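You operate a simulated robot arm through the tools that you are given. There is no shell and no other tool.

Carry out the task below with a simulated robot arm. There is one attempt and no reset: what you move stays moved.

## Task
Wipe the wet ring under the big jar with the pink lid.
Fine: slide the jar aside and back; use the yellow pad and lay it back. What is to be rubbed or washed off counts as gone when no trace of it is left.

It is judged by the outcome, as a careful person would: the job done as asked, and still so three seconds after it is handed in. It fails if anything else is knocked over, pushed out of place, dropped, spilled or broken. Lids that push on must go on centred and level and be pressed home; caps that screw on are set level and turned clockwise until they are tight.

## Robot
A 6-joint arm with a fingered hand, fixed in place. Base frame: the origin is on the floor under the middle of its stand, x ahead of it, y to its left, z up; the work surface is at about z = 0.775. Units: m, degrees, N and s.
With the tool pointing down near the work surface it reaches from about 0.34 to 0.74 m from the base axis. Its first joint turns from -115.0 to 115.0 degrees. Payload 4 kg.
Tool frame: the origin (TCP) lies between the finger pads and is the grasp point; the fingertips stand 0.026 m ahead of it; z points along the fingers, y is the line along which they close. The gripper opens to 0.132 m; its body begins 0.073 m behind the TCP. The gripper is a hand of 4 fingers: y runs from the thumb to the fingers, the wrist lies at [0, 0, -0.239] in the tool frame, and closing takes about 1.5 s.
Orientation is that of the tool frame in the base frame, as [roll, pitch, yaw] about the fixed x, y, z axes, in that order (R = Rz(yaw) Ry(pitch) Rx(roll)). With the fingers straight down and closing along the base's y, the tool's x points along the base's -x, its y along +y and its z along -z.

## Interface
- The arm moves only by the tool drive_tool. Its argument "increments" is a list of rows, each a list of 3 entries, a list of its own where there are three numbers: the finger opening in mm, from 0 to 132, then the shift along the tool's x, y, z in units of 50 mm (1.0 is 50 mm), then the turn, a rotation vector about the tool's x, y, z in units of 6 degrees (1.0 is 6 degrees). In form: [[claw, [x, y, z], [rx, ry, rz]], ...]. A call has 1 to 20 rows; each row shifts and turns the commanded pose from where the row before left it, along the tool's axes as they then stand. A call with a number of a shift or a turn outside -1 to 1 is refused whole. A row lasts 0.2 s, in which the tool goes at most 0.05 m and 8.6 degrees; a call with a longer step from one row to the next is refused whole, and so is a gripper value outside its range. Where a pose cannot be reached the arm comes as near as it can. A force on the tool above 40 N (or 10 N above the force at the start of the call, whichever is more), or a blocked arm, ends the call early, and 0.2 s more pass. The fingers move at their own pace (about 0.153 m/s each) and stop on an object; they squeeze with about 26 N. The grip force told is the motor's: it shows also when the fingers shut on nothing. Time passes only in rows, and 0.2 s behind the last, so rows that do not move let the fingers close. It gives the time, the measured TCP pose, the force on the tool (base axes), the opening and the grip force at its end, in the units of the frame above (readings bear some noise), with the torque about the TCP (base axes, N m) and any sound that the robot's microphone picked up.
- Cameras (640 x 400 px; columns grow to the right, rows downward): "scene" is fixed at [0.3997, 0.4995, 1.5178]; the picture's right is [-0.95, 0.31, 0.00], its down [0.17, 0.53, -0.83] and it looks along [-0.26, -0.79, -0.56] (base axes); focal length 335 px, centre (320, 200). "wrist" rides on the gripper at [0.068, 0.002, -0.097] in the tool frame; the picture's right is [-0.02, 1.00, 0.00], its down [-0.82, -0.02, -0.58] and it looks along [-0.58, -0.01, 0.82] (tool axes); focal length 270 px, centre (320, 200).
- get_image(camera): a new picture of that camera. No time passes.
- lift_body(by): slides the trunk up (or, below 0, down) by that many m; the arm rides with it, the base frame stays. It gives what a move gives, with no picture.
- set_grasp(shape): the hand has 4 fingers and takes this shape, open, in about a second: jaw (thumb against the fingers, like two jaws); tri (thumb and two fingers); tip (a fingertip pinch); poke (one finger out to press); point (the index stretched); flat (the hand flat); cup (the hand cupped); fist (a fist). The gripper value then closes the fingers along that shape, each until it touches; the sizes above hold for jaw. It gives what a move gives, with no picture.
- point_at(camera, pixels): for up to 12 pixels [column, row] of the newest picture of that camera ("zoom" is the newest enlarged one), the place [x, y, z] in the base frame of the surface seen there, good to about 0.002 m. No time passes.
- enlarge(camera, box): a new picture of the part [left, top, right, bottom] of that camera's present view, enlarged. No time passes.
- finish_job(): hands the job in; it is judged then, once.

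Open the gripper and draw the arm clear of the work before you hand the job in, unless the task says otherwise.

The tools are called after "Request:" as name(argument=value, ...) on one line, values as JSON. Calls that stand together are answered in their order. drive_tool: Moves the arm, as the interface text tells. Its arguments: {"type":"object","properties":{"increments":{"type":"array"}},"required":["increments"]} The other tools are called the same way: lift_body (by) moves the trunk up or down; set_grasp (shape) gives the hand a shape; get_image (camera) takes a picture; point_at (camera, pixels) gives the place of the surface under pixels of a picture; enlarge (camera, box) takes an enlarged picture of a part of a camera's view; finish_job () hands the job in.

At the start:

```text
clock: 0.0
tcp_pos: [0.1333, -0.4475, 1.0749]
ee_rot: [-180.0, -0.1, 180.0]
force: [0.2, -0.5, -0.3]
torque: [0.01, 0.03, 0.03]
opening: 0.1316
grasp_force: 0.1
shape: jaw
trunk travel left (down, up): [-0.825, 0.165]
```

scene: 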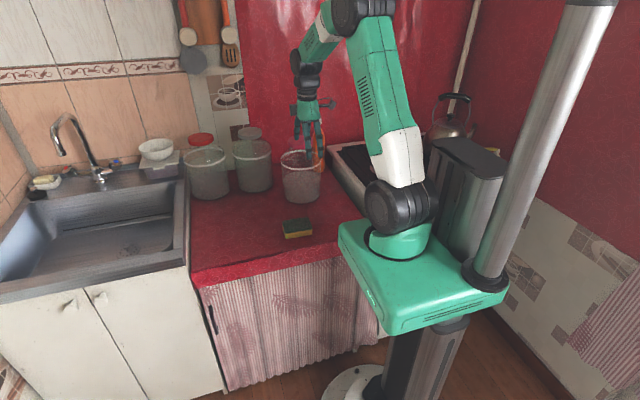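
wrist: 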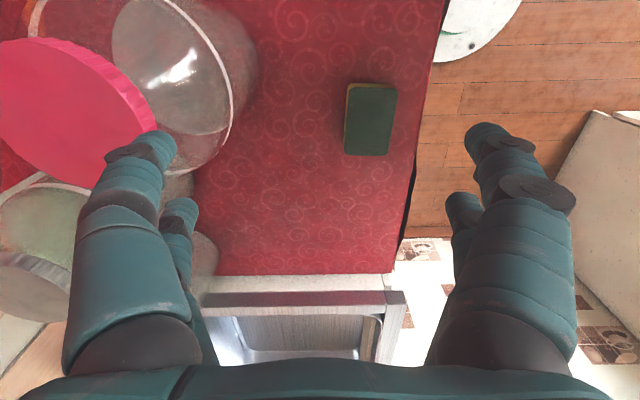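

The scene picture shows several jars around (200,170), (252,165) and (300,175), and the yellow/green pad at (297,228). I take enlarged views to find the jar with the pink lid and the wet ring.

Request:
enlarge(camera="scene", box=[170, 100, 370, 260])

Request:
enlarge(camera="wrist", box=[0, 0, 440, 275])

```text
2.50 times, centred on (270, 180) of scene
```

zoom: 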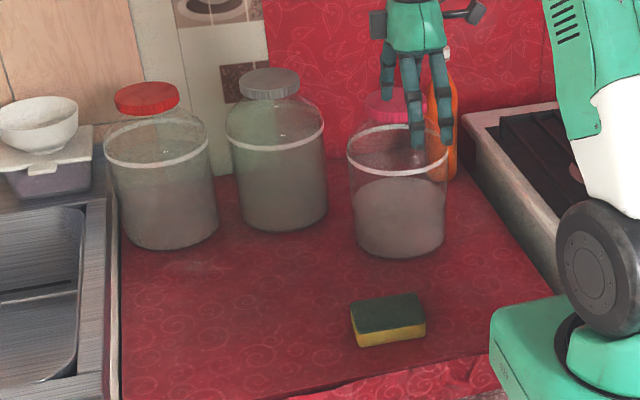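

```text
1.45 times, centred on (220, 138) of wrist
```

zoom: 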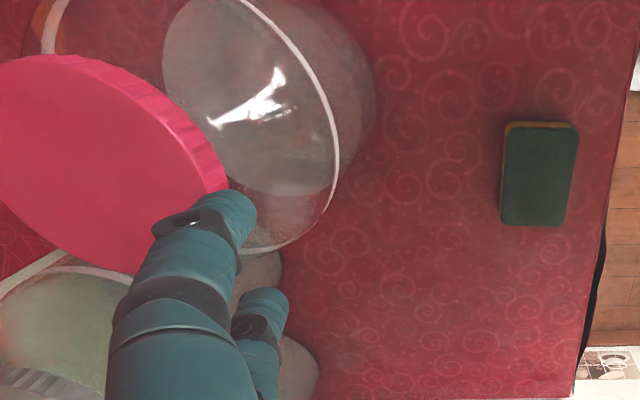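

The pink-lidded jar is the one just behind the hand. I measure points on it, the pad, the neighbours and the counter.

Request:
enlarge(camera="scene", box=[240, 120, 360, 260])

Request:
point_at(camera="scene", pixels=[[281, 175], [300, 180], [319, 175], [300, 200], [284, 155], [293, 142], [297, 222], [283, 222], [311, 220], [297, 237], [250, 240], [230, 210]])

Request:
point_at(camera="wrist", pixels=[[347, 88], [395, 88], [390, 153], [345, 152], [370, 120], [60, 100], [20, 50], [140, 100], [230, 110], [220, 30], [300, 240], [420, 150]])

```text
2.86 times, centred on (300, 190) of scene
```

zoom: 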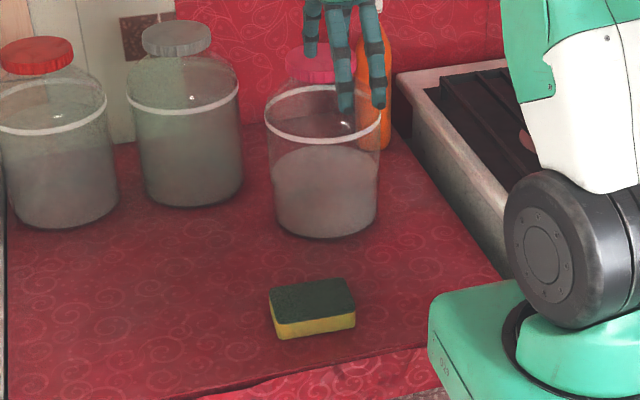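

```text
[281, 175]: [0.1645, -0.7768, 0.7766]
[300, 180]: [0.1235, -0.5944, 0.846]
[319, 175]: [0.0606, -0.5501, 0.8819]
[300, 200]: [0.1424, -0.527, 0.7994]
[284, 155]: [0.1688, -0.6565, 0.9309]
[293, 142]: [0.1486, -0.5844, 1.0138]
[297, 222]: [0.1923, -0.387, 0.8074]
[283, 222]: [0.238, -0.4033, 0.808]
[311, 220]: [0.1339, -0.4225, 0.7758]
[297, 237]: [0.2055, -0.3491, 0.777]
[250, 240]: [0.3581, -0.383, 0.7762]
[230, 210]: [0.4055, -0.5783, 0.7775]
```

```text
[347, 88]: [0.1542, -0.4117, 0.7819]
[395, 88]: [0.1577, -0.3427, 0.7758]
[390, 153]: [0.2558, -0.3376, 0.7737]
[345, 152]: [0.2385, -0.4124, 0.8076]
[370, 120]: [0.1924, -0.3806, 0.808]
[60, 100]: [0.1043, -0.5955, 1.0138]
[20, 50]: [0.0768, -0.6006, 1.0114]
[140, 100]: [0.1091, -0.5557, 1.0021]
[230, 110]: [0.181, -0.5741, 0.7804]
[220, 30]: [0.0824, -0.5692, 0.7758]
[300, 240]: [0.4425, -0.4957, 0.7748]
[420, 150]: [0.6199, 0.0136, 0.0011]
```

The lid is at about (0.105, -0.59, 1.014) and the pad at about (0.195, -0.38, 0.808). I raise the hand and move it to smaller x, so that both cameras see the jar freely.

Request:
drive_tool(increments=[[132, [0, 0, -0.8], [0, 0, 0]], [132, [0, 0, -0.8], [0, 0, 0]], [132, [0.8, 0.3, 0], [0, 0, 0]], [132, [0.8, 0.3, 0], [0, 0, 0]], [132, [0.8, 0.2, 0], [0, 0, 0]], [132, [0, 0, 0], [0, 0, 0]]])

```text
clock: 1.4
tcp_pos: [0.0957, -0.3989, 1.1529]
ee_rot: [-179.9, -1.3, 178.9]
force: [0.3, -0.3, -0.1]
torque: [-0.01, 0.01, 0.02]
opening: 0.1318
grasp_force: 0.1
shape: jaw
out of reach, approached as far as the arm can: row 3, 4, 5
trunk travel left (down, up): [-0.825, 0.165]
```

Request:
get_image(camera="scene")

Request:
get_image(camera="wrist")

```text
taken
```

scene: 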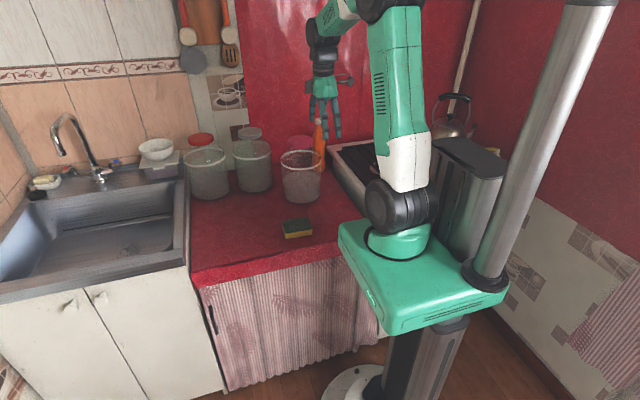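

```text
taken
```

wrist: 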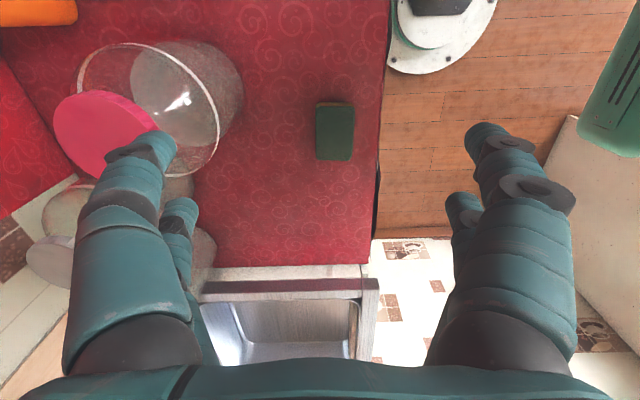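

The lid is now free in both views (wrist (95,130), scene (300,142)). I enlarge and measure the lid, jar, bottle and neighbours.

Request:
enlarge(camera="scene", box=[180, 115, 340, 215])

Request:
point_at(camera="wrist", pixels=[[57, 130], [95, 95], [120, 110], [95, 165], [90, 130], [72, 160], [120, 150], [80, 70], [215, 130], [120, 45], [40, 12], [180, 250]])

Request:
enlarge(camera="wrist", box=[0, 0, 320, 200])

```text
4.00 times, centred on (260, 165) of scene
```

zoom: 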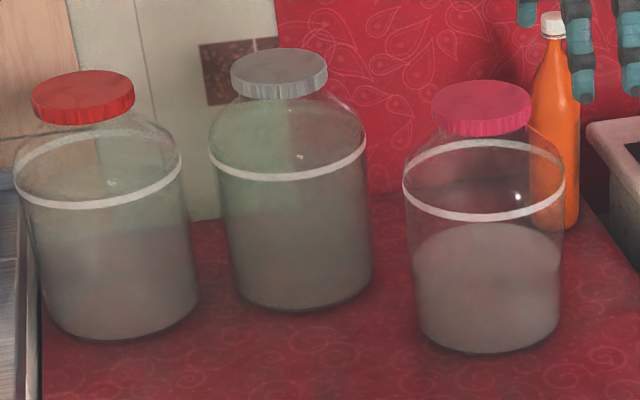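

```text
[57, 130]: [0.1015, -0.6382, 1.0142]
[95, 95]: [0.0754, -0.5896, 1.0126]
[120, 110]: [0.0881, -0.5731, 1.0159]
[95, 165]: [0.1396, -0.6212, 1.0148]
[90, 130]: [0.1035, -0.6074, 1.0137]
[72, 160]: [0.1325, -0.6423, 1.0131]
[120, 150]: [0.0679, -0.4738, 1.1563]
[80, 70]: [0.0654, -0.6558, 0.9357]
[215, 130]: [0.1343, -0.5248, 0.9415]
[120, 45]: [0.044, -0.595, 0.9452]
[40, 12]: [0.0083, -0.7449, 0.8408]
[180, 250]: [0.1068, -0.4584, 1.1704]
```

```text
2.00 times, centred on (160, 100) of wrist
```

zoom: 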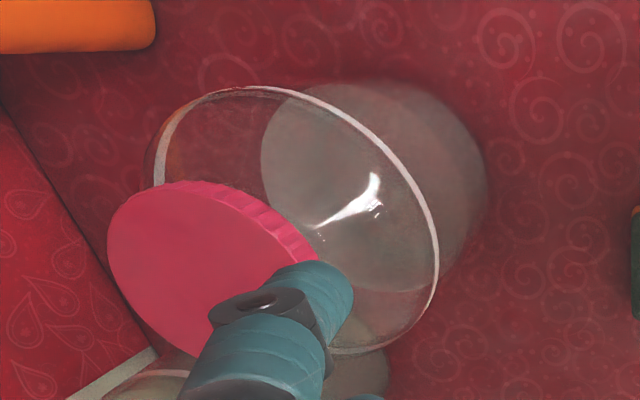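

I measure the neighbour jars, the bottle, and the lid's rim from the scene picture.

Request:
enlarge(camera="scene", box=[180, 115, 340, 215])

Request:
point_at(camera="zoom", pixels=[[482, 95], [434, 108], [529, 108], [480, 130], [485, 350], [425, 325], [555, 320], [480, 218], [555, 215], [300, 303], [240, 285], [365, 285]])

Request:
point_at(camera="scene", pixels=[[283, 222], [311, 219], [313, 233], [287, 238], [201, 137], [250, 133], [222, 195], [325, 165], [318, 120], [330, 150], [340, 180], [345, 200]])

```text
4.00 times, centred on (260, 165) of scene
```

zoom: 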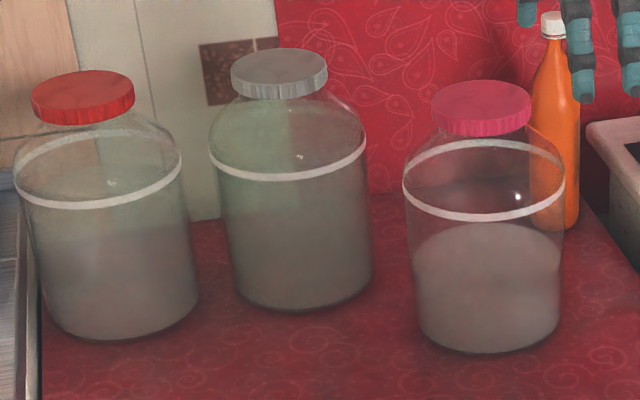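

```text
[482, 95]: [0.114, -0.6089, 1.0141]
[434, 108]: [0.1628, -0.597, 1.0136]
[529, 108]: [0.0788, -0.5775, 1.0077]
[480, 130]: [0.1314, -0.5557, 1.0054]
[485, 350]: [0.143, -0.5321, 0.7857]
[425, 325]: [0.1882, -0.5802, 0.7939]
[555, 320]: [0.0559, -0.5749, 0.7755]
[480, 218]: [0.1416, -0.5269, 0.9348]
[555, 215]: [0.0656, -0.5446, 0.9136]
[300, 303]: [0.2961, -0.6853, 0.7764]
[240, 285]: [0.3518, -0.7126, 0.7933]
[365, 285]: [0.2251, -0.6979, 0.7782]
```

```text
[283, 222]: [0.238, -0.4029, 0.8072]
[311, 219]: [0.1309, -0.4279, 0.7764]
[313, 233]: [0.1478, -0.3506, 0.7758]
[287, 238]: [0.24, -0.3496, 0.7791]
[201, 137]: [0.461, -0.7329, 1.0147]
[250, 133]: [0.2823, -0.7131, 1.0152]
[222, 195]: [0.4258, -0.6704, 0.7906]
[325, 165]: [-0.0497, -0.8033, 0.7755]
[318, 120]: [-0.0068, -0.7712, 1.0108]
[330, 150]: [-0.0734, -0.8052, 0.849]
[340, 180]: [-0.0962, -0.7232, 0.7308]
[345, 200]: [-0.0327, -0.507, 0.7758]
```

Pink jar: centre about (0.118,-0.604), radius about 0.078, lid about 92 mm across; gray jar near (0.285,-0.725); bottle near (-0.01,-0.765). I first move back into reach to learn what pose the commands count from.

Request:
drive_tool(increments=[[132, [-0.8, 0, 0], [0, 0, 0]], [132, [-0.8, 0, 0], [0, 0, 0]], [132, [0, 0, 0], [0, 0, 0]]])

```text
clock: 2.2
tcp_pos: [0.1758, -0.3967, 1.151]
ee_rot: [180.0, 0.0, 179.9]
force: [0.1, -0.8, -1.0]
torque: [-0.01, 0.03, 0.0]
opening: 0.1318
grasp_force: 0.0
shape: jaw
trunk travel left (down, up): [-0.825, 0.165]
```

Commands count from the reached pose. I go above the lid at (0.117, -0.604), staying at z about 1.11.

Request:
drive_tool(increments=[[132, [0.196, -0.69, 0], [0, 0, 0]], [132, [0.196, -0.69, 0], [0, 0, 0]], [132, [0.196, -0.69, 0], [0, 0, 0]], [132, [0.196, -0.69, 0], [0, 0, 0]], [132, [0.196, -0.69, 0.2], [0, 0, 0]], [132, [0.196, -0.69, 0.4], [0, 0, 0]], [132, [0, 0, 0.2], [0, 0, 0]], [132, [0, 0, 0], [0, 0, 0]]])

Request:
get_image(camera="scene")

Request:
get_image(camera="wrist")

```text
clock: 4.0
tcp_pos: [0.1318, -0.6049, 1.1083]
ee_rot: [180.0, -0.3, 179.5]
force: [0.2, -0.1, 0.4]
torque: [0.01, 0.0, 0.0]
opening: 0.1317
grasp_force: 0.1
shape: jaw
out of reach, approached as far as the arm can: row 6
trunk travel left (down, up): [-0.825, 0.165]
```

```text
taken
```

scene: 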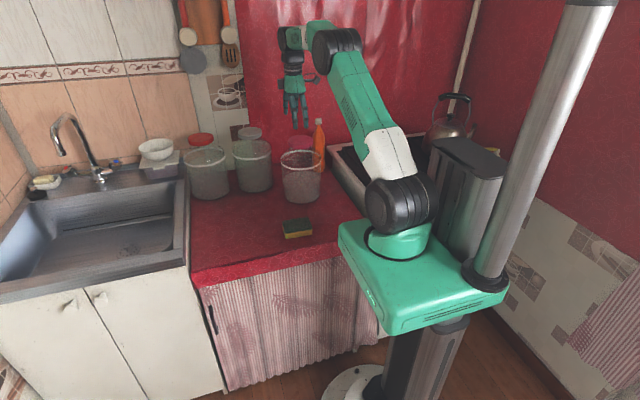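

```text
taken
```

wrist: 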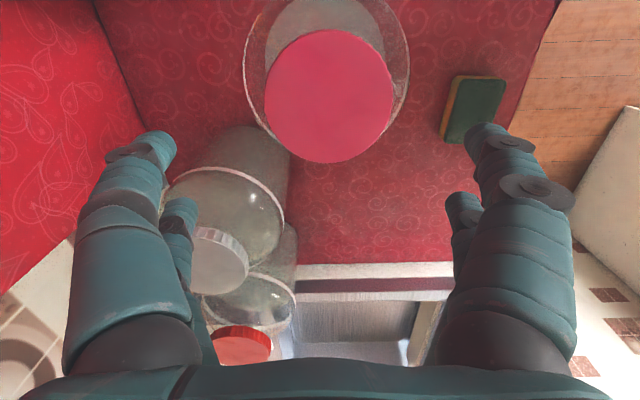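

The tool is at (0.132,-0.605,1.108), stopped by a joint limit in x; the lid shows at (328,95) in the wrist view. I turn the tool 30 degrees about its z to free the wrist joint and then try the rest of the x shift.

Request:
drive_tool(increments=[[132, [0, 0, 0], [0, 0, 1]], [132, [0, 0, 0], [0, 0, 1]], [132, [0, 0, 0], [0, 0, 1]], [132, [0, 0, 0], [0, 0, 1]], [132, [0, 0, 0], [0, 0, 1]], [132, [0, 0, 0], [0, 0, 0]]])

```text
clock: 5.4
tcp_pos: [0.1306, -0.6045, 1.111]
ee_rot: [-179.9, 0.1, 149.8]
force: [0.6, 0.4, 0.0]
torque: [-0.02, -0.02, 0.03]
opening: 0.1319
grasp_force: 0.1
shape: jaw
trunk travel left (down, up): [-0.825, 0.165]
```

Yaw is now 150. I shift the remaining -14 mm in x and then look at the lid for an exact centre.

Request:
drive_tool(increments=[[132, [0.236, -0.136, 0], [0, 0, 0]], [132, [0, 0, 0], [0, 0, 0]]])

Request:
get_image(camera="wrist")

Request:
enlarge(camera="wrist", box=[200, 0, 440, 150])

```text
clock: 6.0
tcp_pos: [0.1166, -0.6047, 1.1107]
ee_rot: [-180.0, 0.1, 150.0]
force: [-0.5, 0.0, -0.3]
torque: [0.0, 0.01, -0.02]
opening: 0.1318
grasp_force: 0.0
shape: jaw
trunk travel left (down, up): [-0.825, 0.165]
```

```text
taken
```

wrist: 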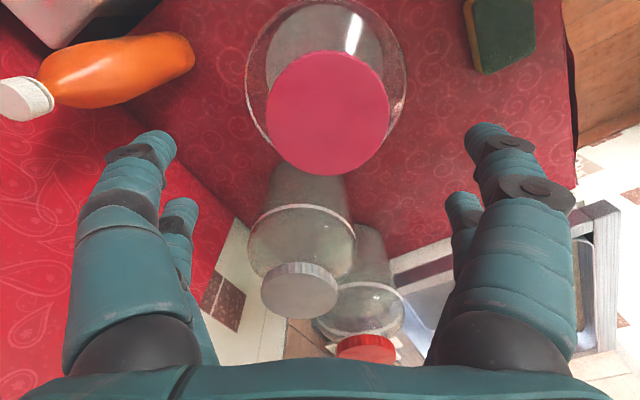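

```text
2.67 times, centred on (320, 75) of wrist
```

zoom: 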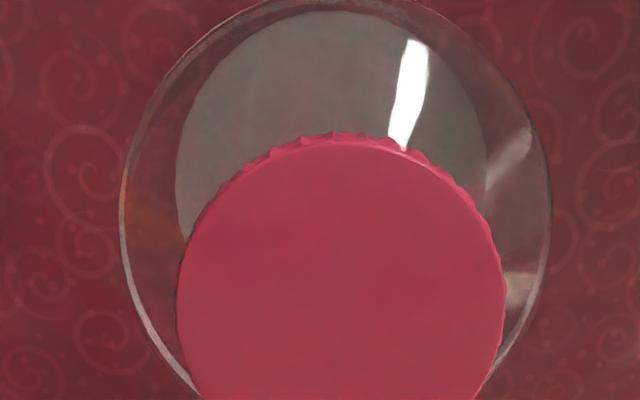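

I measure the lid's top edges, at (269,115), (387,115), (325,58) and (330,173) in the wrist view.

Request:
point_at(camera="wrist", pixels=[[269, 115], [387, 115], [325, 58], [330, 173], [328, 112], [290, 72], [370, 72], [290, 155], [368, 155], [150, 55], [60, 75], [30, 100]])

```text
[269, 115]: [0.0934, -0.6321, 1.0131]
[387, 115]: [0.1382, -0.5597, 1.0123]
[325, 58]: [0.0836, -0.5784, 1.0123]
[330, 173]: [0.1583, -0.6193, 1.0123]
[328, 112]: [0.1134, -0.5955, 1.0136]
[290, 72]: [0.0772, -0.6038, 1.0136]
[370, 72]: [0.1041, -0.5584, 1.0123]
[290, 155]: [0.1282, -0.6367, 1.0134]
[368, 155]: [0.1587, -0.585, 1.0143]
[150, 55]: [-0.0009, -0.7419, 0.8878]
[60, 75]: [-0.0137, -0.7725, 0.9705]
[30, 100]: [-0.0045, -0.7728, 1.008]
```

Lid centre comes out at about (0.118,-0.597), diameter about 0.089, top at 1.013. I centre over it and go down to z 1.012, keeping the fingertips above the glass shoulder.

Request:
drive_tool(increments=[[132, [0.052, 0.148, 0], [0, 0, 0]], [132, [0, 0, 0.4], [0, 0, 0]], [132, [0, 0, 0.4], [0, 0, 0]], [132, [0, 0, 0.4], [0, 0, 0]], [132, [0, 0, 0.3], [0, 0, 0]], [132, [0, 0, 0.2], [0, 0, 0]], [132, [0, 0, 0.15], [0, 0, 0]], [132, [0, 0, 0.1], [0, 0, 0]], [132, [0, 0, 0], [0, 0, 0]]])

Request:
enlarge(camera="scene", box=[250, 90, 370, 210])

Request:
get_image(camera="wrist")

```text
clock: 8.0
tcp_pos: [0.12, -0.5964, 1.0125]
ee_rot: [179.9, 0.0, 150.0]
force: [0.3, 0.0, -0.5]
torque: [0.03, 0.02, -0.03]
opening: 0.1318
grasp_force: 0.1
shape: jaw
trunk travel left (down, up): [-0.825, 0.165]
```

```text
3.33 times, centred on (310, 150) of scene
```

zoom: 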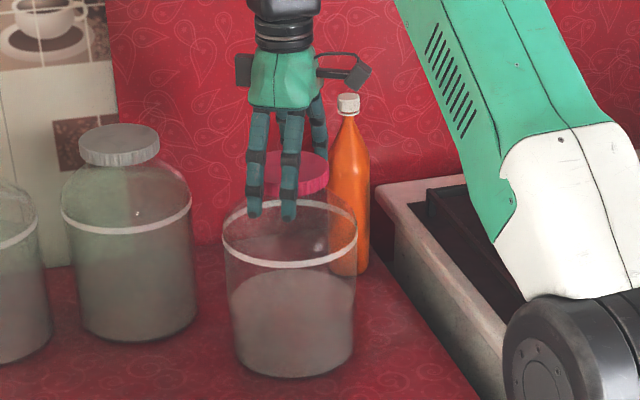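

```text
taken
```

wrist: 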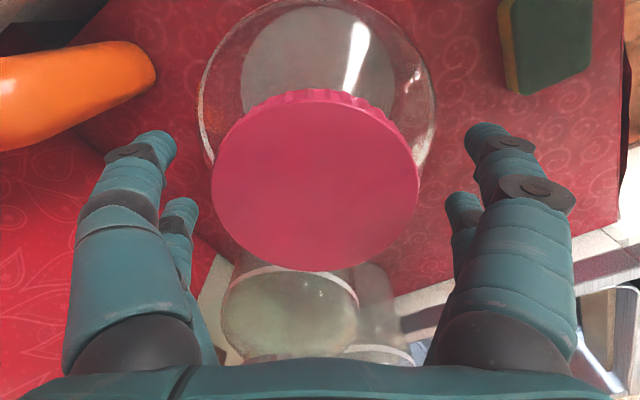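

The lid is centred between the fingers (wrist rows 90-270 fit the TCP). I close the fingers on the lid.

Request:
drive_tool(increments=[[100, [0, 0, 0], [0, 0, 0]], [90, [0, 0, 0], [0, 0, 0]], [80, [0, 0, 0], [0, 0, 0]], [70, [0, 0, 0], [0, 0, 0]], [60, [0, 0, 0], [0, 0, 0]], [60, [0, 0, 0], [0, 0, 0]], [60, [0, 0, 0], [0, 0, 0]], [60, [0, 0, 0], [0, 0, 0]]])

Request:
enlarge(camera="scene", box=[250, 90, 370, 210])

Request:
get_image(camera="wrist")

```text
clock: 9.8
tcp_pos: [0.1191, -0.5967, 1.0124]
ee_rot: [180.0, 0.0, 149.9]
force: [0.6, -2.1, 1.6]
torque: [0.19, -0.15, -0.44]
opening: 0.0648
grasp_force: 26.0
shape: jaw
trunk travel left (down, up): [-0.825, 0.165]
heard: snap
```

```text
3.33 times, centred on (310, 150) of scene
```

zoom: 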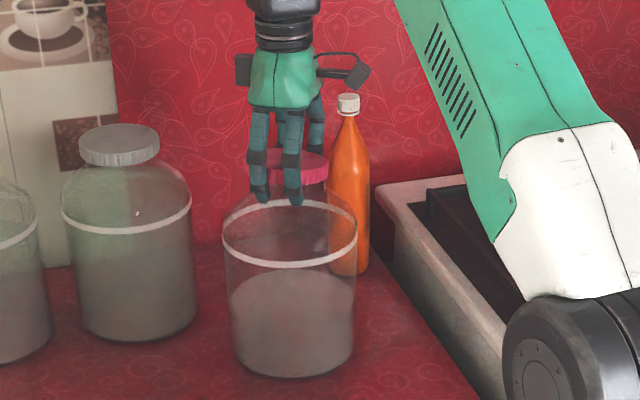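

```text
taken
```

wrist: 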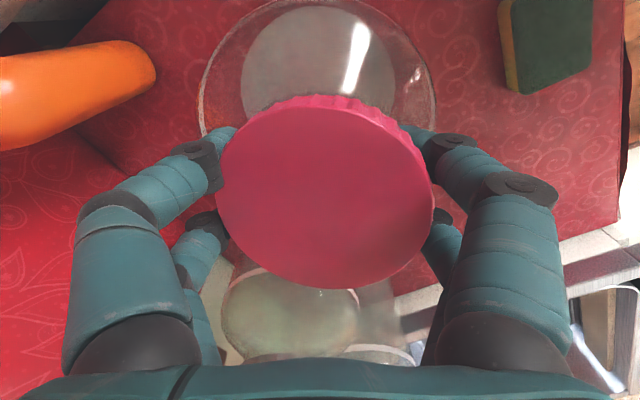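

I heard a snap and the lid now looks shifted in the wrist view ((325,195)); I check the lid's height and tilt.

Request:
point_at(camera="wrist", pixels=[[225, 190], [425, 190], [320, 115], [325, 280], [325, 195], [260, 130], [390, 130], [260, 250], [390, 250], [320, 103], [250, 180], [400, 180]])

Request:
enlarge(camera="scene", box=[270, 120, 340, 170])

Request:
enlarge(camera="wrist", box=[180, 80, 480, 300])

```text
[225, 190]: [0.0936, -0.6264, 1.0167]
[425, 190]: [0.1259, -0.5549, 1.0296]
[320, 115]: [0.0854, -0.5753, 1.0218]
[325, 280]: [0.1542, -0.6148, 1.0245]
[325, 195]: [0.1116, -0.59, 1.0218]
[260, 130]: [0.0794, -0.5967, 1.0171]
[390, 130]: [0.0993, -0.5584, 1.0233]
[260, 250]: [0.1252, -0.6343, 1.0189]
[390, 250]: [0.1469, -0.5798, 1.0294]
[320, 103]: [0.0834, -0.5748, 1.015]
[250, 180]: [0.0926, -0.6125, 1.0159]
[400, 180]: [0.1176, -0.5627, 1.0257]
```

```text
8.00 times, centred on (305, 145) of scene
```

zoom: 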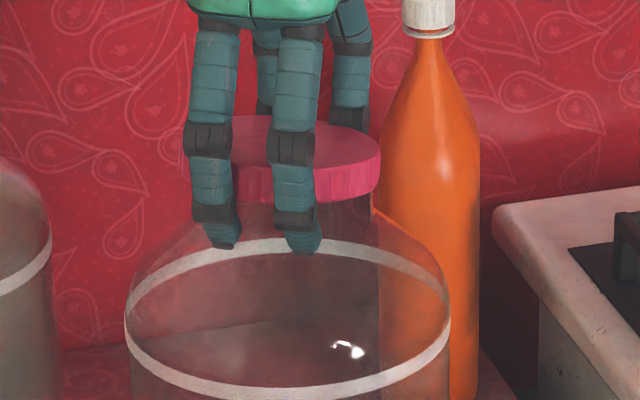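

```text
1.82 times, centred on (330, 190) of wrist
```

zoom: 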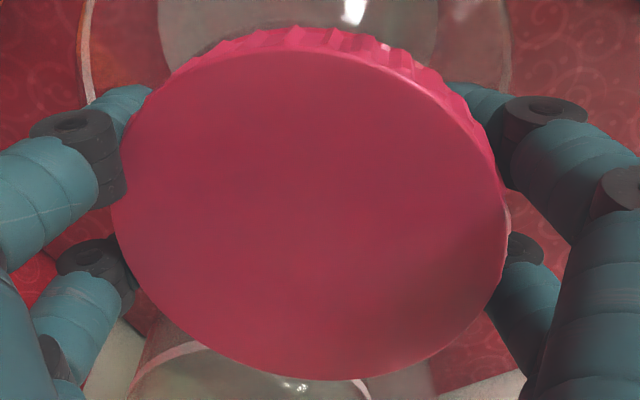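

The lid was levered up: its finger side (wrist right) is at z 1.030, the thumb side at 1.016, so it is a push-on lid that popped. I open the fingers slowly so it settles back on the neck, and will press it home afterward.

Request:
drive_tool(increments=[[68, [0, 0, 0], [0, 0, 0]], [72, [0, 0, 0], [0, 0, 0]], [76, [0, 0, 0], [0, 0, 0]], [80, [0, 0, 0], [0, 0, 0]], [84, [0, 0, 0], [0, 0, 0]], [88, [0, 0, 0], [0, 0, 0]], [92, [0, 0, 0], [0, 0, 0]], [96, [0, 0, 0], [0, 0, 0]], [102, [0, 0, 0], [0, 0, 0]], [110, [0, 0, 0], [0, 0, 0]], [120, [0, 0, 0], [0, 0, 0]], [132, [0, 0, 0], [0, 0, 0]], [132, [0, 0, 0], [0, 0, 0]]])

Request:
get_image(camera="wrist")

Request:
enlarge(camera="scene", box=[270, 120, 340, 170])

```text
clock: 12.6
tcp_pos: [0.1187, -0.595, 1.013]
ee_rot: [180.0, 0.1, 150.0]
force: [0.5, 0.3, -0.4]
torque: [0.01, -0.01, 0.01]
opening: 0.1316
grasp_force: 0.0
shape: jaw
trunk travel left (down, up): [-0.825, 0.165]
```

```text
taken
```

wrist: 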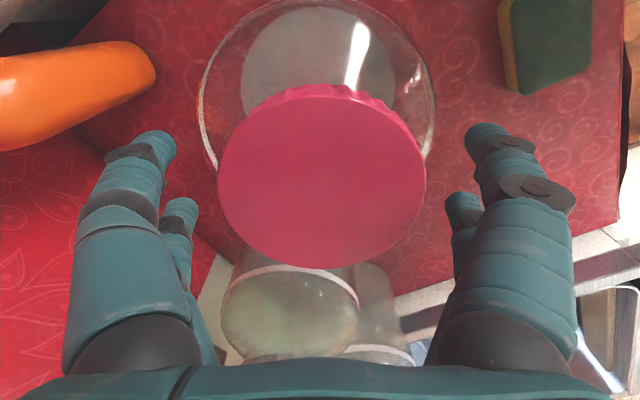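

```text
8.00 times, centred on (305, 145) of scene
```

zoom: 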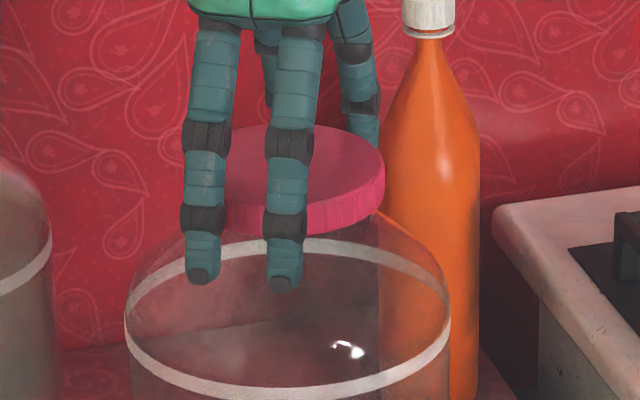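

The lid dropped back; I check its height and centre at several points.

Request:
point_at(camera="wrist", pixels=[[222, 180], [422, 180], [320, 105], [322, 262], [322, 180], [260, 125], [385, 125], [260, 240], [385, 240], [270, 180], [375, 180], [320, 140]])

```text
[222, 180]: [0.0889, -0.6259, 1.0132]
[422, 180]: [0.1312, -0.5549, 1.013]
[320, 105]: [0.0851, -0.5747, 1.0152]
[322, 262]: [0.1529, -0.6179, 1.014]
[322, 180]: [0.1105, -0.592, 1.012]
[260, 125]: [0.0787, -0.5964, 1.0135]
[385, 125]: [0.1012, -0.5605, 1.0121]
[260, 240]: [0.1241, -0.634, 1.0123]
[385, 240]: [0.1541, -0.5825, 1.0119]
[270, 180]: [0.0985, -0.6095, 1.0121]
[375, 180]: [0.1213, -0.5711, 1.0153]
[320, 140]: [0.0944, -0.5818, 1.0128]
```

The lid sits level again at about 1.013. Before the next step I measure the lid's side wall and neck to see where fingertips may safely touch.

Request:
point_at(camera="zoom", pixels=[[330, 180], [330, 203], [330, 215], [330, 224], [330, 234], [345, 240], [380, 195], [383, 180], [283, 278], [200, 275], [283, 250], [365, 130]])

Request:
enlarge(camera="scene", box=[285, 130, 325, 160])

```text
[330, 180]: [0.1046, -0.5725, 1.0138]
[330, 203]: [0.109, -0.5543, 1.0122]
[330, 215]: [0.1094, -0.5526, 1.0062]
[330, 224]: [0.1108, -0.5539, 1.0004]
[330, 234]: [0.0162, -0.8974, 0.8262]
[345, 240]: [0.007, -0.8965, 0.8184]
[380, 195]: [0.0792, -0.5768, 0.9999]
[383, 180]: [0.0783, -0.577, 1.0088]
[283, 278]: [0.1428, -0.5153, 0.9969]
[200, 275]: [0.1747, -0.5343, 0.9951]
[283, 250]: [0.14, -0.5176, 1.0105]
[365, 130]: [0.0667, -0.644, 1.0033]
```

```text
13.33 times, centred on (305, 145) of scene
```

zoom: 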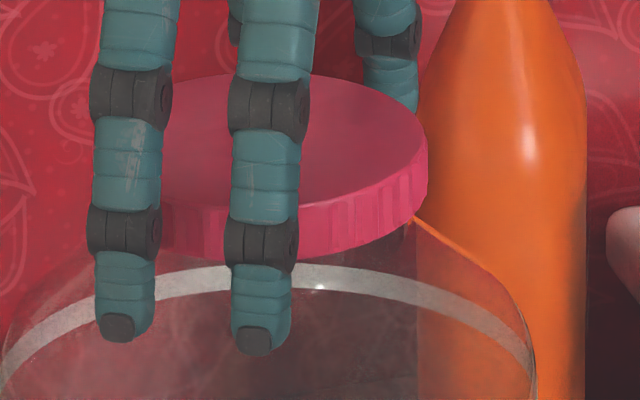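

The lid wall spans z 0.998–1.013 and the fingertips had reached below it, which levered it. I rise clear and take the fist shape, to press the lid home first.

Request:
drive_tool(increments=[[132, [0, 0, -0.3], [0, 0, 0]], [132, [0, 0, -0.6], [0, 0, 0]], [132, [0, 0, -0.6], [0, 0, 0]], [132, [0, 0, -0.6], [0, 0, 0]], [132, [0, 0, -0.4], [0, 0, 0]], [132, [0, 0, 0], [0, 0, 0]]])

Request:
set_grasp(shape="fist")

Request:
get_image(camera="wrist")

Request:
enlarge(camera="scene", box=[250, 60, 370, 180])

```text
clock: 14.0
tcp_pos: [0.1194, -0.5967, 1.1391]
ee_rot: [-180.0, 0.0, 150.0]
force: [-0.5, -0.7, 0.5]
torque: [0.0, 0.08, 0.0]
opening: 0.1319
grasp_force: 0.1
shape: jaw
trunk travel left (down, up): [-0.825, 0.165]
```

```text
clock: 14.9
tcp_pos: [0.1205, -0.5956, 1.1384]
ee_rot: [-180.0, 0.0, 150.0]
force: [0.3, 0.7, 0.4]
torque: [0.03, -0.05, 0.01]
opening: 0.0001
grasp_force: 0.0
shape: fist
trunk travel left (down, up): [-0.825, 0.165]
```

```text
taken
```

wrist: 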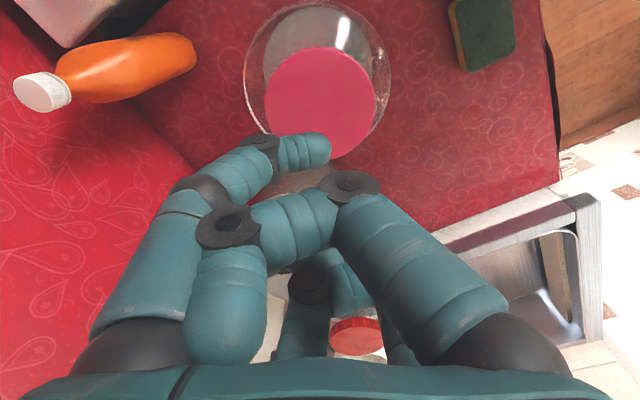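

```text
3.33 times, centred on (310, 120) of scene
```

zoom: 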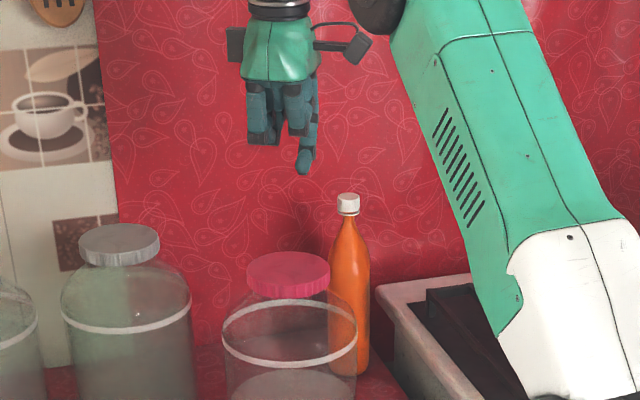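

Thumb tip protrudes in the fist, so it would press off-centre. I measure lid heights from this clear view to judge whether it is already seated.

Request:
point_at(camera="wrist", pixels=[[270, 95], [372, 95], [318, 55], [335, 150], [290, 65], [350, 65], [290, 120], [360, 130], [320, 95], [245, 55], [388, 60], [315, 5]])

Request:
point_at(camera="zoom", pixels=[[306, 168], [262, 140], [298, 132], [288, 275], [255, 270], [322, 270], [288, 258], [288, 288], [288, 296], [300, 262], [270, 262], [310, 290]])

Request:
enlarge(camera="scene", box=[270, 120, 340, 170])

```text
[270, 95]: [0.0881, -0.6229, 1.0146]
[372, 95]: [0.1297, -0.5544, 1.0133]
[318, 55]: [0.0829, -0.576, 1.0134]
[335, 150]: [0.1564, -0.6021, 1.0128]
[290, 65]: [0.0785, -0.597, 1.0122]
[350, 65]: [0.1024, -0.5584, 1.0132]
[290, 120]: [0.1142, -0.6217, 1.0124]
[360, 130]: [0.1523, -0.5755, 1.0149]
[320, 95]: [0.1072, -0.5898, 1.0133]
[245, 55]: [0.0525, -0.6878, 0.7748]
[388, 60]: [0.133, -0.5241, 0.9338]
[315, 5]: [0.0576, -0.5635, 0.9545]
```

```text
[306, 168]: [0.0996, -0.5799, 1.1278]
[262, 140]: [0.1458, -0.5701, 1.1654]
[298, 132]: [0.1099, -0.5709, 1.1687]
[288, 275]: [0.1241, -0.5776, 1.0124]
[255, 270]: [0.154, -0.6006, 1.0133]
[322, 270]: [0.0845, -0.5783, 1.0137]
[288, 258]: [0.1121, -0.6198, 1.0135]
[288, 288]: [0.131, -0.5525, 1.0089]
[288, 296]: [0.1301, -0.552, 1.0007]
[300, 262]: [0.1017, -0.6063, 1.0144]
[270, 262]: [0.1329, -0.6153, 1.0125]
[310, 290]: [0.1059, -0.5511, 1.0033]
```

```text
8.00 times, centred on (305, 145) of scene
```

zoom: 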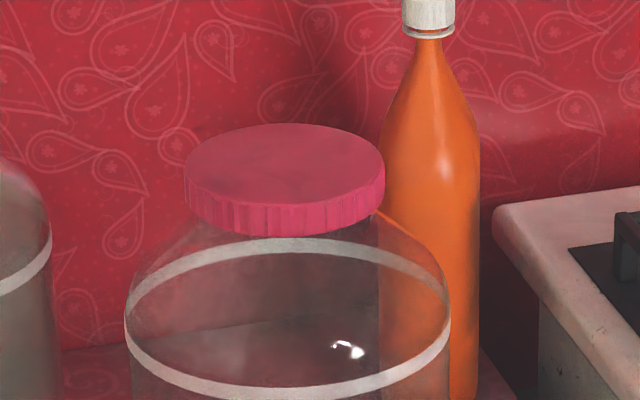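

Lid centre, height (1.013) and image position match the state before the snap within about 1 mm, but it may be loose. I close the hand in jaw shape to press the lid's centre down with the bunched fingertips.

Request:
set_grasp(shape="jaw")

Request:
drive_tool(increments=[[90, [0, 0, 0], [0, 0, 0]], [50, [0, 0, 0], [0, 0, 0]], [10, [0, 0, 0], [0, 0, 0]], [0, [0, 0, 0], [0, 0, 0]], [0, [0, 0, 0], [0, 0, 0]], [0, [0, 0, 0], [0, 0, 0]]])

Request:
get_image(camera="wrist")

Request:
enlarge(camera="scene", box=[250, 60, 370, 180])

```text
clock: 15.8
tcp_pos: [0.1198, -0.5961, 1.1386]
ee_rot: [180.0, 0.0, 150.1]
force: [-1.1, 1.0, 0.0]
torque: [0.03, 0.03, -0.02]
opening: 0.132
grasp_force: 0.1
shape: jaw
trunk travel left (down, up): [-0.825, 0.165]
```

```text
clock: 17.2
tcp_pos: [0.1191, -0.5952, 1.1383]
ee_rot: [-180.0, 0.0, 149.9]
force: [-1.7, -0.3, 0.6]
torque: [-0.04, 0.01, -0.04]
opening: 0.0
grasp_force: 25.6
shape: jaw
trunk travel left (down, up): [-0.825, 0.165]
```

```text
taken
```

wrist: 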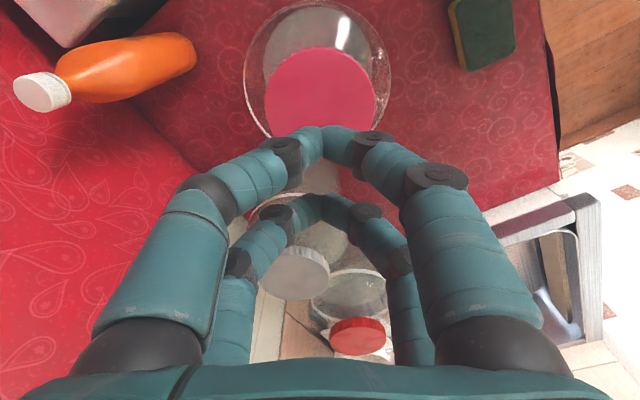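

```text
3.33 times, centred on (310, 120) of scene
```

zoom: 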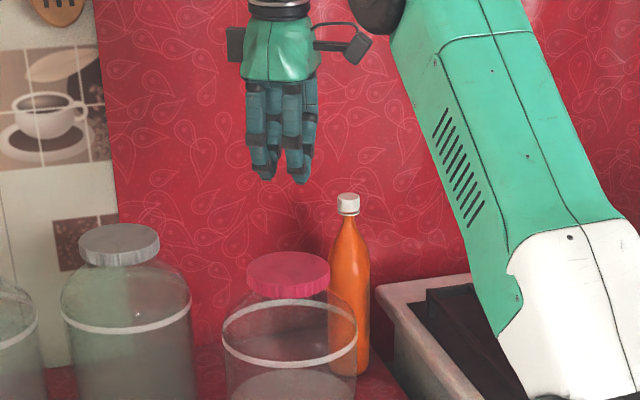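

The bunched fingertips form two contact points about the TCP, above the lid centre. I descend to just above the lid, then press in small steps.

Request:
drive_tool(increments=[[0, [0.05, 0, 0.5], [0, 0, 0]], [0, [0, 0, 0.5], [0, 0, 0]], [0, [0, 0, 0.4], [0, 0, 0]], [0, [0, 0, 0.2], [0, 0, 0]], [0, [0, 0, 0.1], [0, 0, 0]], [0, [0, 0, 0.05], [0, 0, 0]], [0, [0, 0, 0.05], [0, 0, 0]], [0, [0, 0, 0.05], [0, 0, 0]], [0, [0, 0, 0], [0, 0, 0]]])

Request:
enlarge(camera="scene", box=[270, 100, 340, 170])

```text
clock: 19.2
tcp_pos: [0.1163, -0.5962, 1.0437]
ee_rot: [179.9, 0.0, 149.9]
force: [0.6, 0.5, -0.1]
torque: [0.01, 0.02, -0.04]
opening: 0.0002
grasp_force: 26.0
shape: jaw
trunk travel left (down, up): [-0.825, 0.165]
```

```text
5.71 times, centred on (305, 135) of scene
```

zoom: 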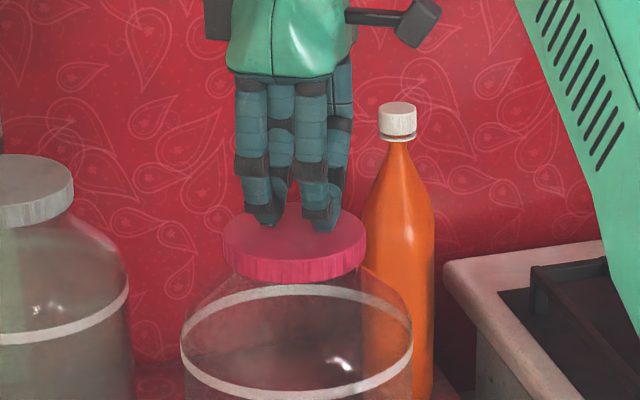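

No contact yet at TCP z 1.0437. I go on down in 1 mm steps.

Request:
drive_tool(increments=[[0, [0, 0, 0.03], [0, 0, 0]], [0, [0, 0, 0.03], [0, 0, 0]], [0, [0, 0, 0.03], [0, 0, 0]], [0, [0, 0, 0.02], [0, 0, 0]], [0, [0, 0, 0], [0, 0, 0]]])

```text
clock: 20.4
tcp_pos: [0.1152, -0.5954, 1.0414]
ee_rot: [-180.0, 0.0, 150.0]
force: [0.7, 1.1, 10.5]
torque: [0.1, 0.14, 0.02]
opening: 0.0
grasp_force: 25.7
shape: jaw
trunk travel left (down, up): [-0.825, 0.165]
```

Contact with 10.5 N upward. I press on toward about 30 N.

Request:
drive_tool(increments=[[0, [0, 0, 0.03], [0, 0, 0]], [0, [0, 0, 0.03], [0, 0, 0]], [0, [0, 0, 0.03], [0, 0, 0]], [0, [0, 0, 0], [0, 0, 0]]])

```text
clock: 21.4
tcp_pos: [0.1175, -0.5947, 1.0408]
ee_rot: [-179.5, 0.4, 150.1]
force: [0.3, 2.6, 13.3]
torque: [0.22, 0.16, -0.06]
opening: 0.0002
grasp_force: 25.9
shape: jaw
trunk travel left (down, up): [-0.825, 0.165]
stopped in row 4: the force on the tool passed its limit at 40 N (the readings are from after the stop); the commanded pose is now the measured one
```

The press passed 40 N with the lid not yielding further, so it is home. I rise, open, and come down so the tips stand only at mid-height of the lid wall (TCP z about 1.030).

Request:
drive_tool(increments=[[0, [0, 0, -0.4], [0, 0, 0]], [0, [0, 0, -0.8], [0, 0, 0]], [0, [0, 0, -0.4], [0, 0, 0]], [60, [0, 0, 0], [0, 0, 0]], [132, [0, 0, 0], [0, 0, 0]], [132, [0, 0, 0], [0, 0, 0]], [132, [0, 0, 0], [0, 0, 0]]])

Request:
get_image(camera="wrist")

Request:
enlarge(camera="scene", box=[270, 120, 340, 170])

```text
clock: 23.1
tcp_pos: [0.1157, -0.5948, 1.1192]
ee_rot: [-179.7, 0.2, 150.1]
force: [-1.8, 0.1, -0.3]
torque: [-0.03, -0.01, -0.04]
opening: 0.1319
grasp_force: 0.0
shape: jaw
trunk travel left (down, up): [-0.825, 0.165]
heard: snap
```

```text
taken
```

wrist: 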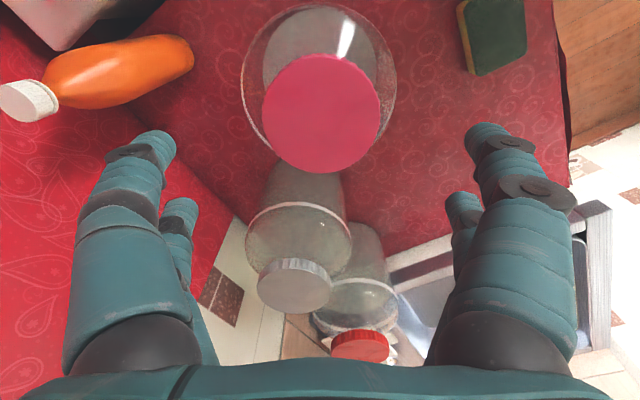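

```text
8.00 times, centred on (305, 145) of scene
```

zoom: 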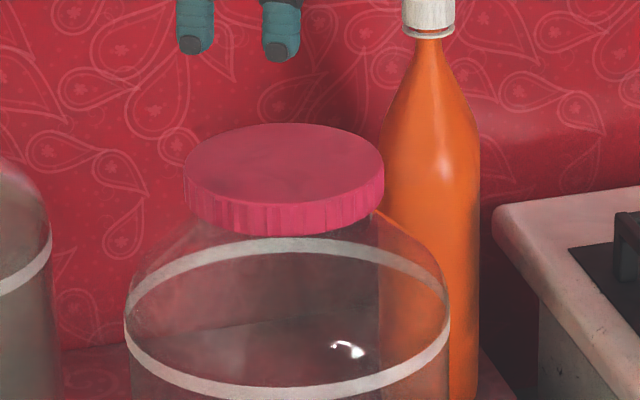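

A second snap was heard with the press, so the lid clicked home; its image is unchanged at (284,180) in the zoom. I now descend to z 1.029, open, with the tips at the lid's mid-height.

Request:
drive_tool(increments=[[132, [-0.02, 0.02, 0.5], [0, 0, 0]], [132, [0, 0, 0.5], [0, 0, 0]], [132, [0, 0, 0.4], [0, 0, 0]], [132, [0, 0, 0.25], [0, 0, 0]], [132, [0, 0, 0.15], [0, 0, 0]], [132, [0, 0, 0], [0, 0, 0]]])

Request:
enlarge(camera="scene", box=[270, 120, 340, 170])

```text
clock: 24.4
tcp_pos: [0.1182, -0.5968, 1.0277]
ee_rot: [-179.6, 0.3, 149.9]
force: [0.1, -0.5, -0.2]
torque: [0.04, 0.01, -0.01]
opening: 0.1318
grasp_force: 0.1
shape: jaw
trunk travel left (down, up): [-0.825, 0.165]
```

```text
8.00 times, centred on (305, 145) of scene
```

zoom: 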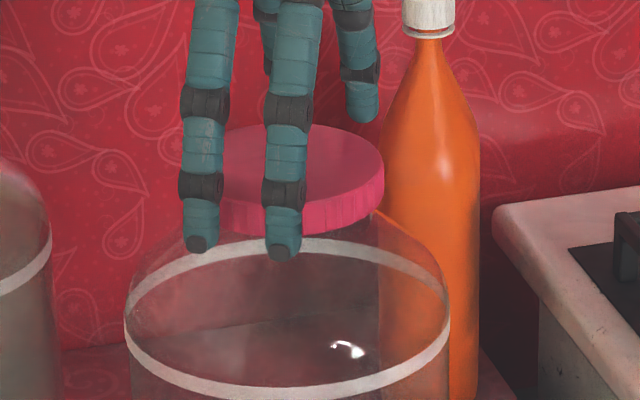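

Tips are just below mid-lid, so I raise 3 mm, then close gently in steps and read the force.

Request:
drive_tool(increments=[[120, [0, 0, -0.06], [0, 0, 0]], [110, [0, 0, 0], [0, 0, 0]], [102, [0, 0, 0], [0, 0, 0]], [98, [0, 0, 0], [0, 0, 0]], [96, [0, 0, 0], [0, 0, 0]], [94, [0, 0, 0], [0, 0, 0]], [94, [0, 0, 0], [0, 0, 0]]])

Request:
get_image(camera="wrist")

Request:
enlarge(camera="scene", box=[270, 120, 340, 170])

```text
clock: 26.1
tcp_pos: [0.1178, -0.5958, 1.0309]
ee_rot: [-179.6, 0.2, 150.0]
force: [0.2, 0.7, -1.2]
torque: [0.0, 0.0, -0.03]
opening: 0.0941
grasp_force: 0.0
shape: jaw
trunk travel left (down, up): [-0.825, 0.165]
```

```text
taken
```

wrist: 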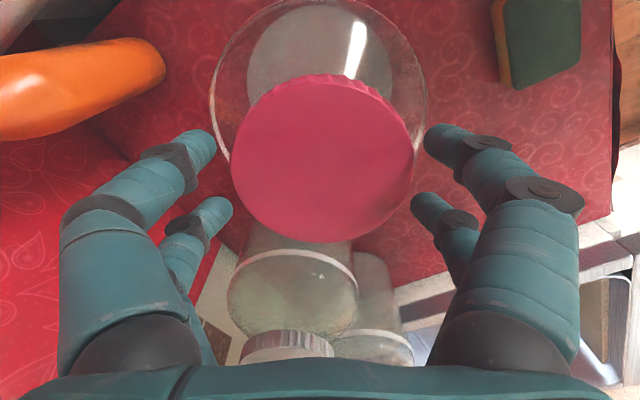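

```text
8.00 times, centred on (305, 145) of scene
```

zoom: 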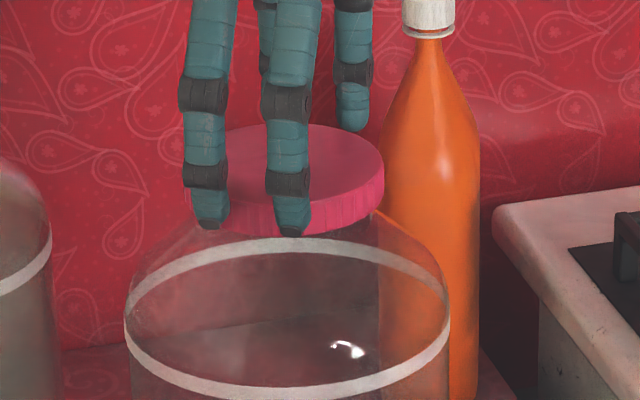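

The fingertips stand beside the lid wall at mid-height without contact (opening 94 mm). I close further in small steps.

Request:
drive_tool(increments=[[91, [0, 0, 0], [0, 0, 0]], [89, [0, 0, 0], [0, 0, 0]], [87, [0, 0, 0], [0, 0, 0]], [86, [0, 0, 0], [0, 0, 0]], [86, [0, 0, 0], [0, 0, 0]]])

```text
clock: 27.2
tcp_pos: [0.1182, -0.5975, 1.0319]
ee_rot: [-179.7, 0.2, 149.9]
force: [-0.2, 0.5, 0.7]
torque: [-0.01, -0.04, -0.01]
opening: 0.0866
grasp_force: 0.1
shape: jaw
trunk travel left (down, up): [-0.825, 0.165]
```

Request:
drive_tool(increments=[[84, [0, 0, 0], [0, 0, 0]], [83, [0, 0, 0], [0, 0, 0]], [82, [0, 0, 0], [0, 0, 0]], [82, [0, 0, 0], [0, 0, 0]]])

Request:
get_image(camera="wrist")

Request:
enlarge(camera="scene", box=[270, 120, 340, 170])

```text
clock: 28.2
tcp_pos: [0.1188, -0.5966, 1.0315]
ee_rot: [-179.6, 0.2, 150.0]
force: [-0.6, -0.1, -0.5]
torque: [0.01, 0.0, 0.02]
opening: 0.0828
grasp_force: 0.0
shape: jaw
trunk travel left (down, up): [-0.825, 0.165]
```

```text
taken
```

wrist: 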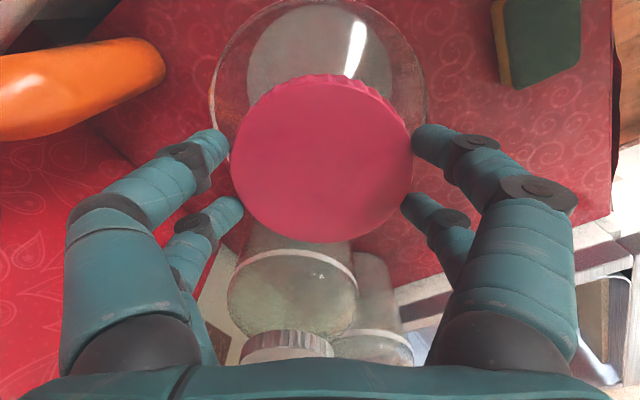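

```text
8.00 times, centred on (305, 145) of scene
```

zoom: 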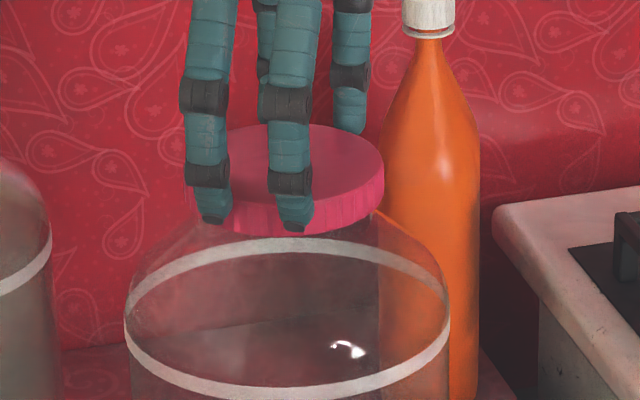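

Still no contact force at 83 mm. I keep closing by single millimetres.

Request:
drive_tool(increments=[[80, [0, 0, 0], [0, 0, 0]], [79, [0, 0, 0], [0, 0, 0]], [78, [0, 0, 0], [0, 0, 0]], [78, [0, 0, 0], [0, 0, 0]]])

Request:
enlarge(camera="wrist", box=[180, 60, 460, 260])

```text
clock: 29.2
tcp_pos: [0.1182, -0.5963, 1.0358]
ee_rot: [-179.4, 0.4, 150.0]
force: [2.1, -2.3, 25.5]
torque: [1.21, -0.53, -0.11]
opening: 0.0619
grasp_force: 26.5
shape: jaw
trunk travel left (down, up): [-0.825, 0.165]
```

```text
2.00 times, centred on (320, 160) of wrist
```

zoom: 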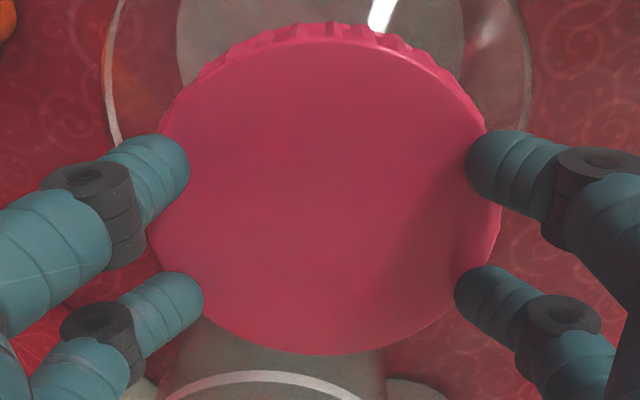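

The tips slid up onto the lid's top (25 N upward, opening 62 mm), so that height was slightly too high. I lift, reopen, and retry 6-7 mm lower with TCP z about 1.0245.

Request:
drive_tool(increments=[[70, [0, 0, -0.3], [0, 0, 0]], [90, [0, 0, -0.3], [0, 0, 0]], [110, [0, 0, 0], [0, 0, 0]], [110, [0, 0, 0], [0, 0, 0]], [110, [0, 0, 0], [0, 0, 0]]])

Request:
get_image(camera="wrist")

Request:
enlarge(camera="scene", box=[270, 120, 340, 170])

```text
clock: 30.4
tcp_pos: [0.1187, -0.5951, 1.0624]
ee_rot: [-179.6, 0.3, 150.0]
force: [0.0, 0.2, 0.5]
torque: [0.03, -0.03, 0.02]
opening: 0.1096
grasp_force: 0.1
shape: jaw
trunk travel left (down, up): [-0.825, 0.165]
heard: snap
```

```text
taken
```

wrist: 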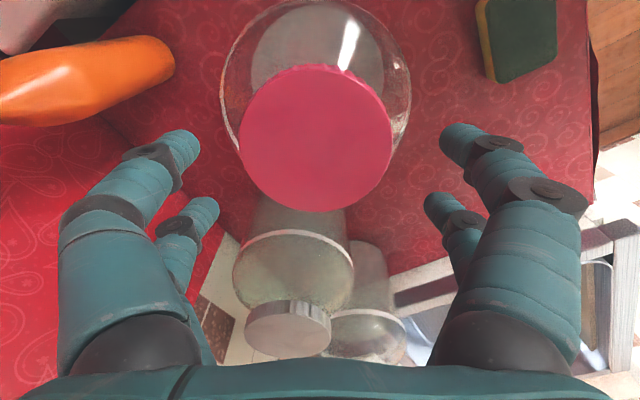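

```text
8.00 times, centred on (305, 145) of scene
```

zoom: 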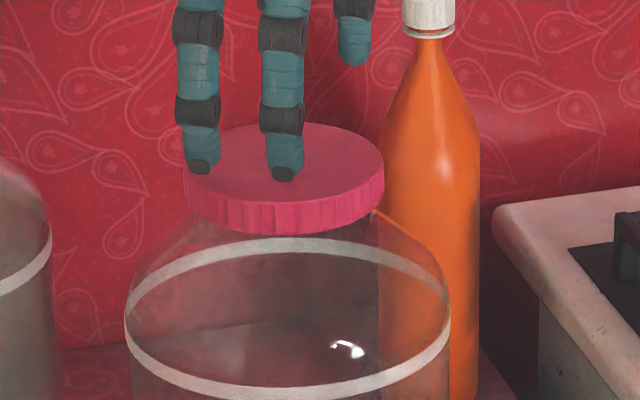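

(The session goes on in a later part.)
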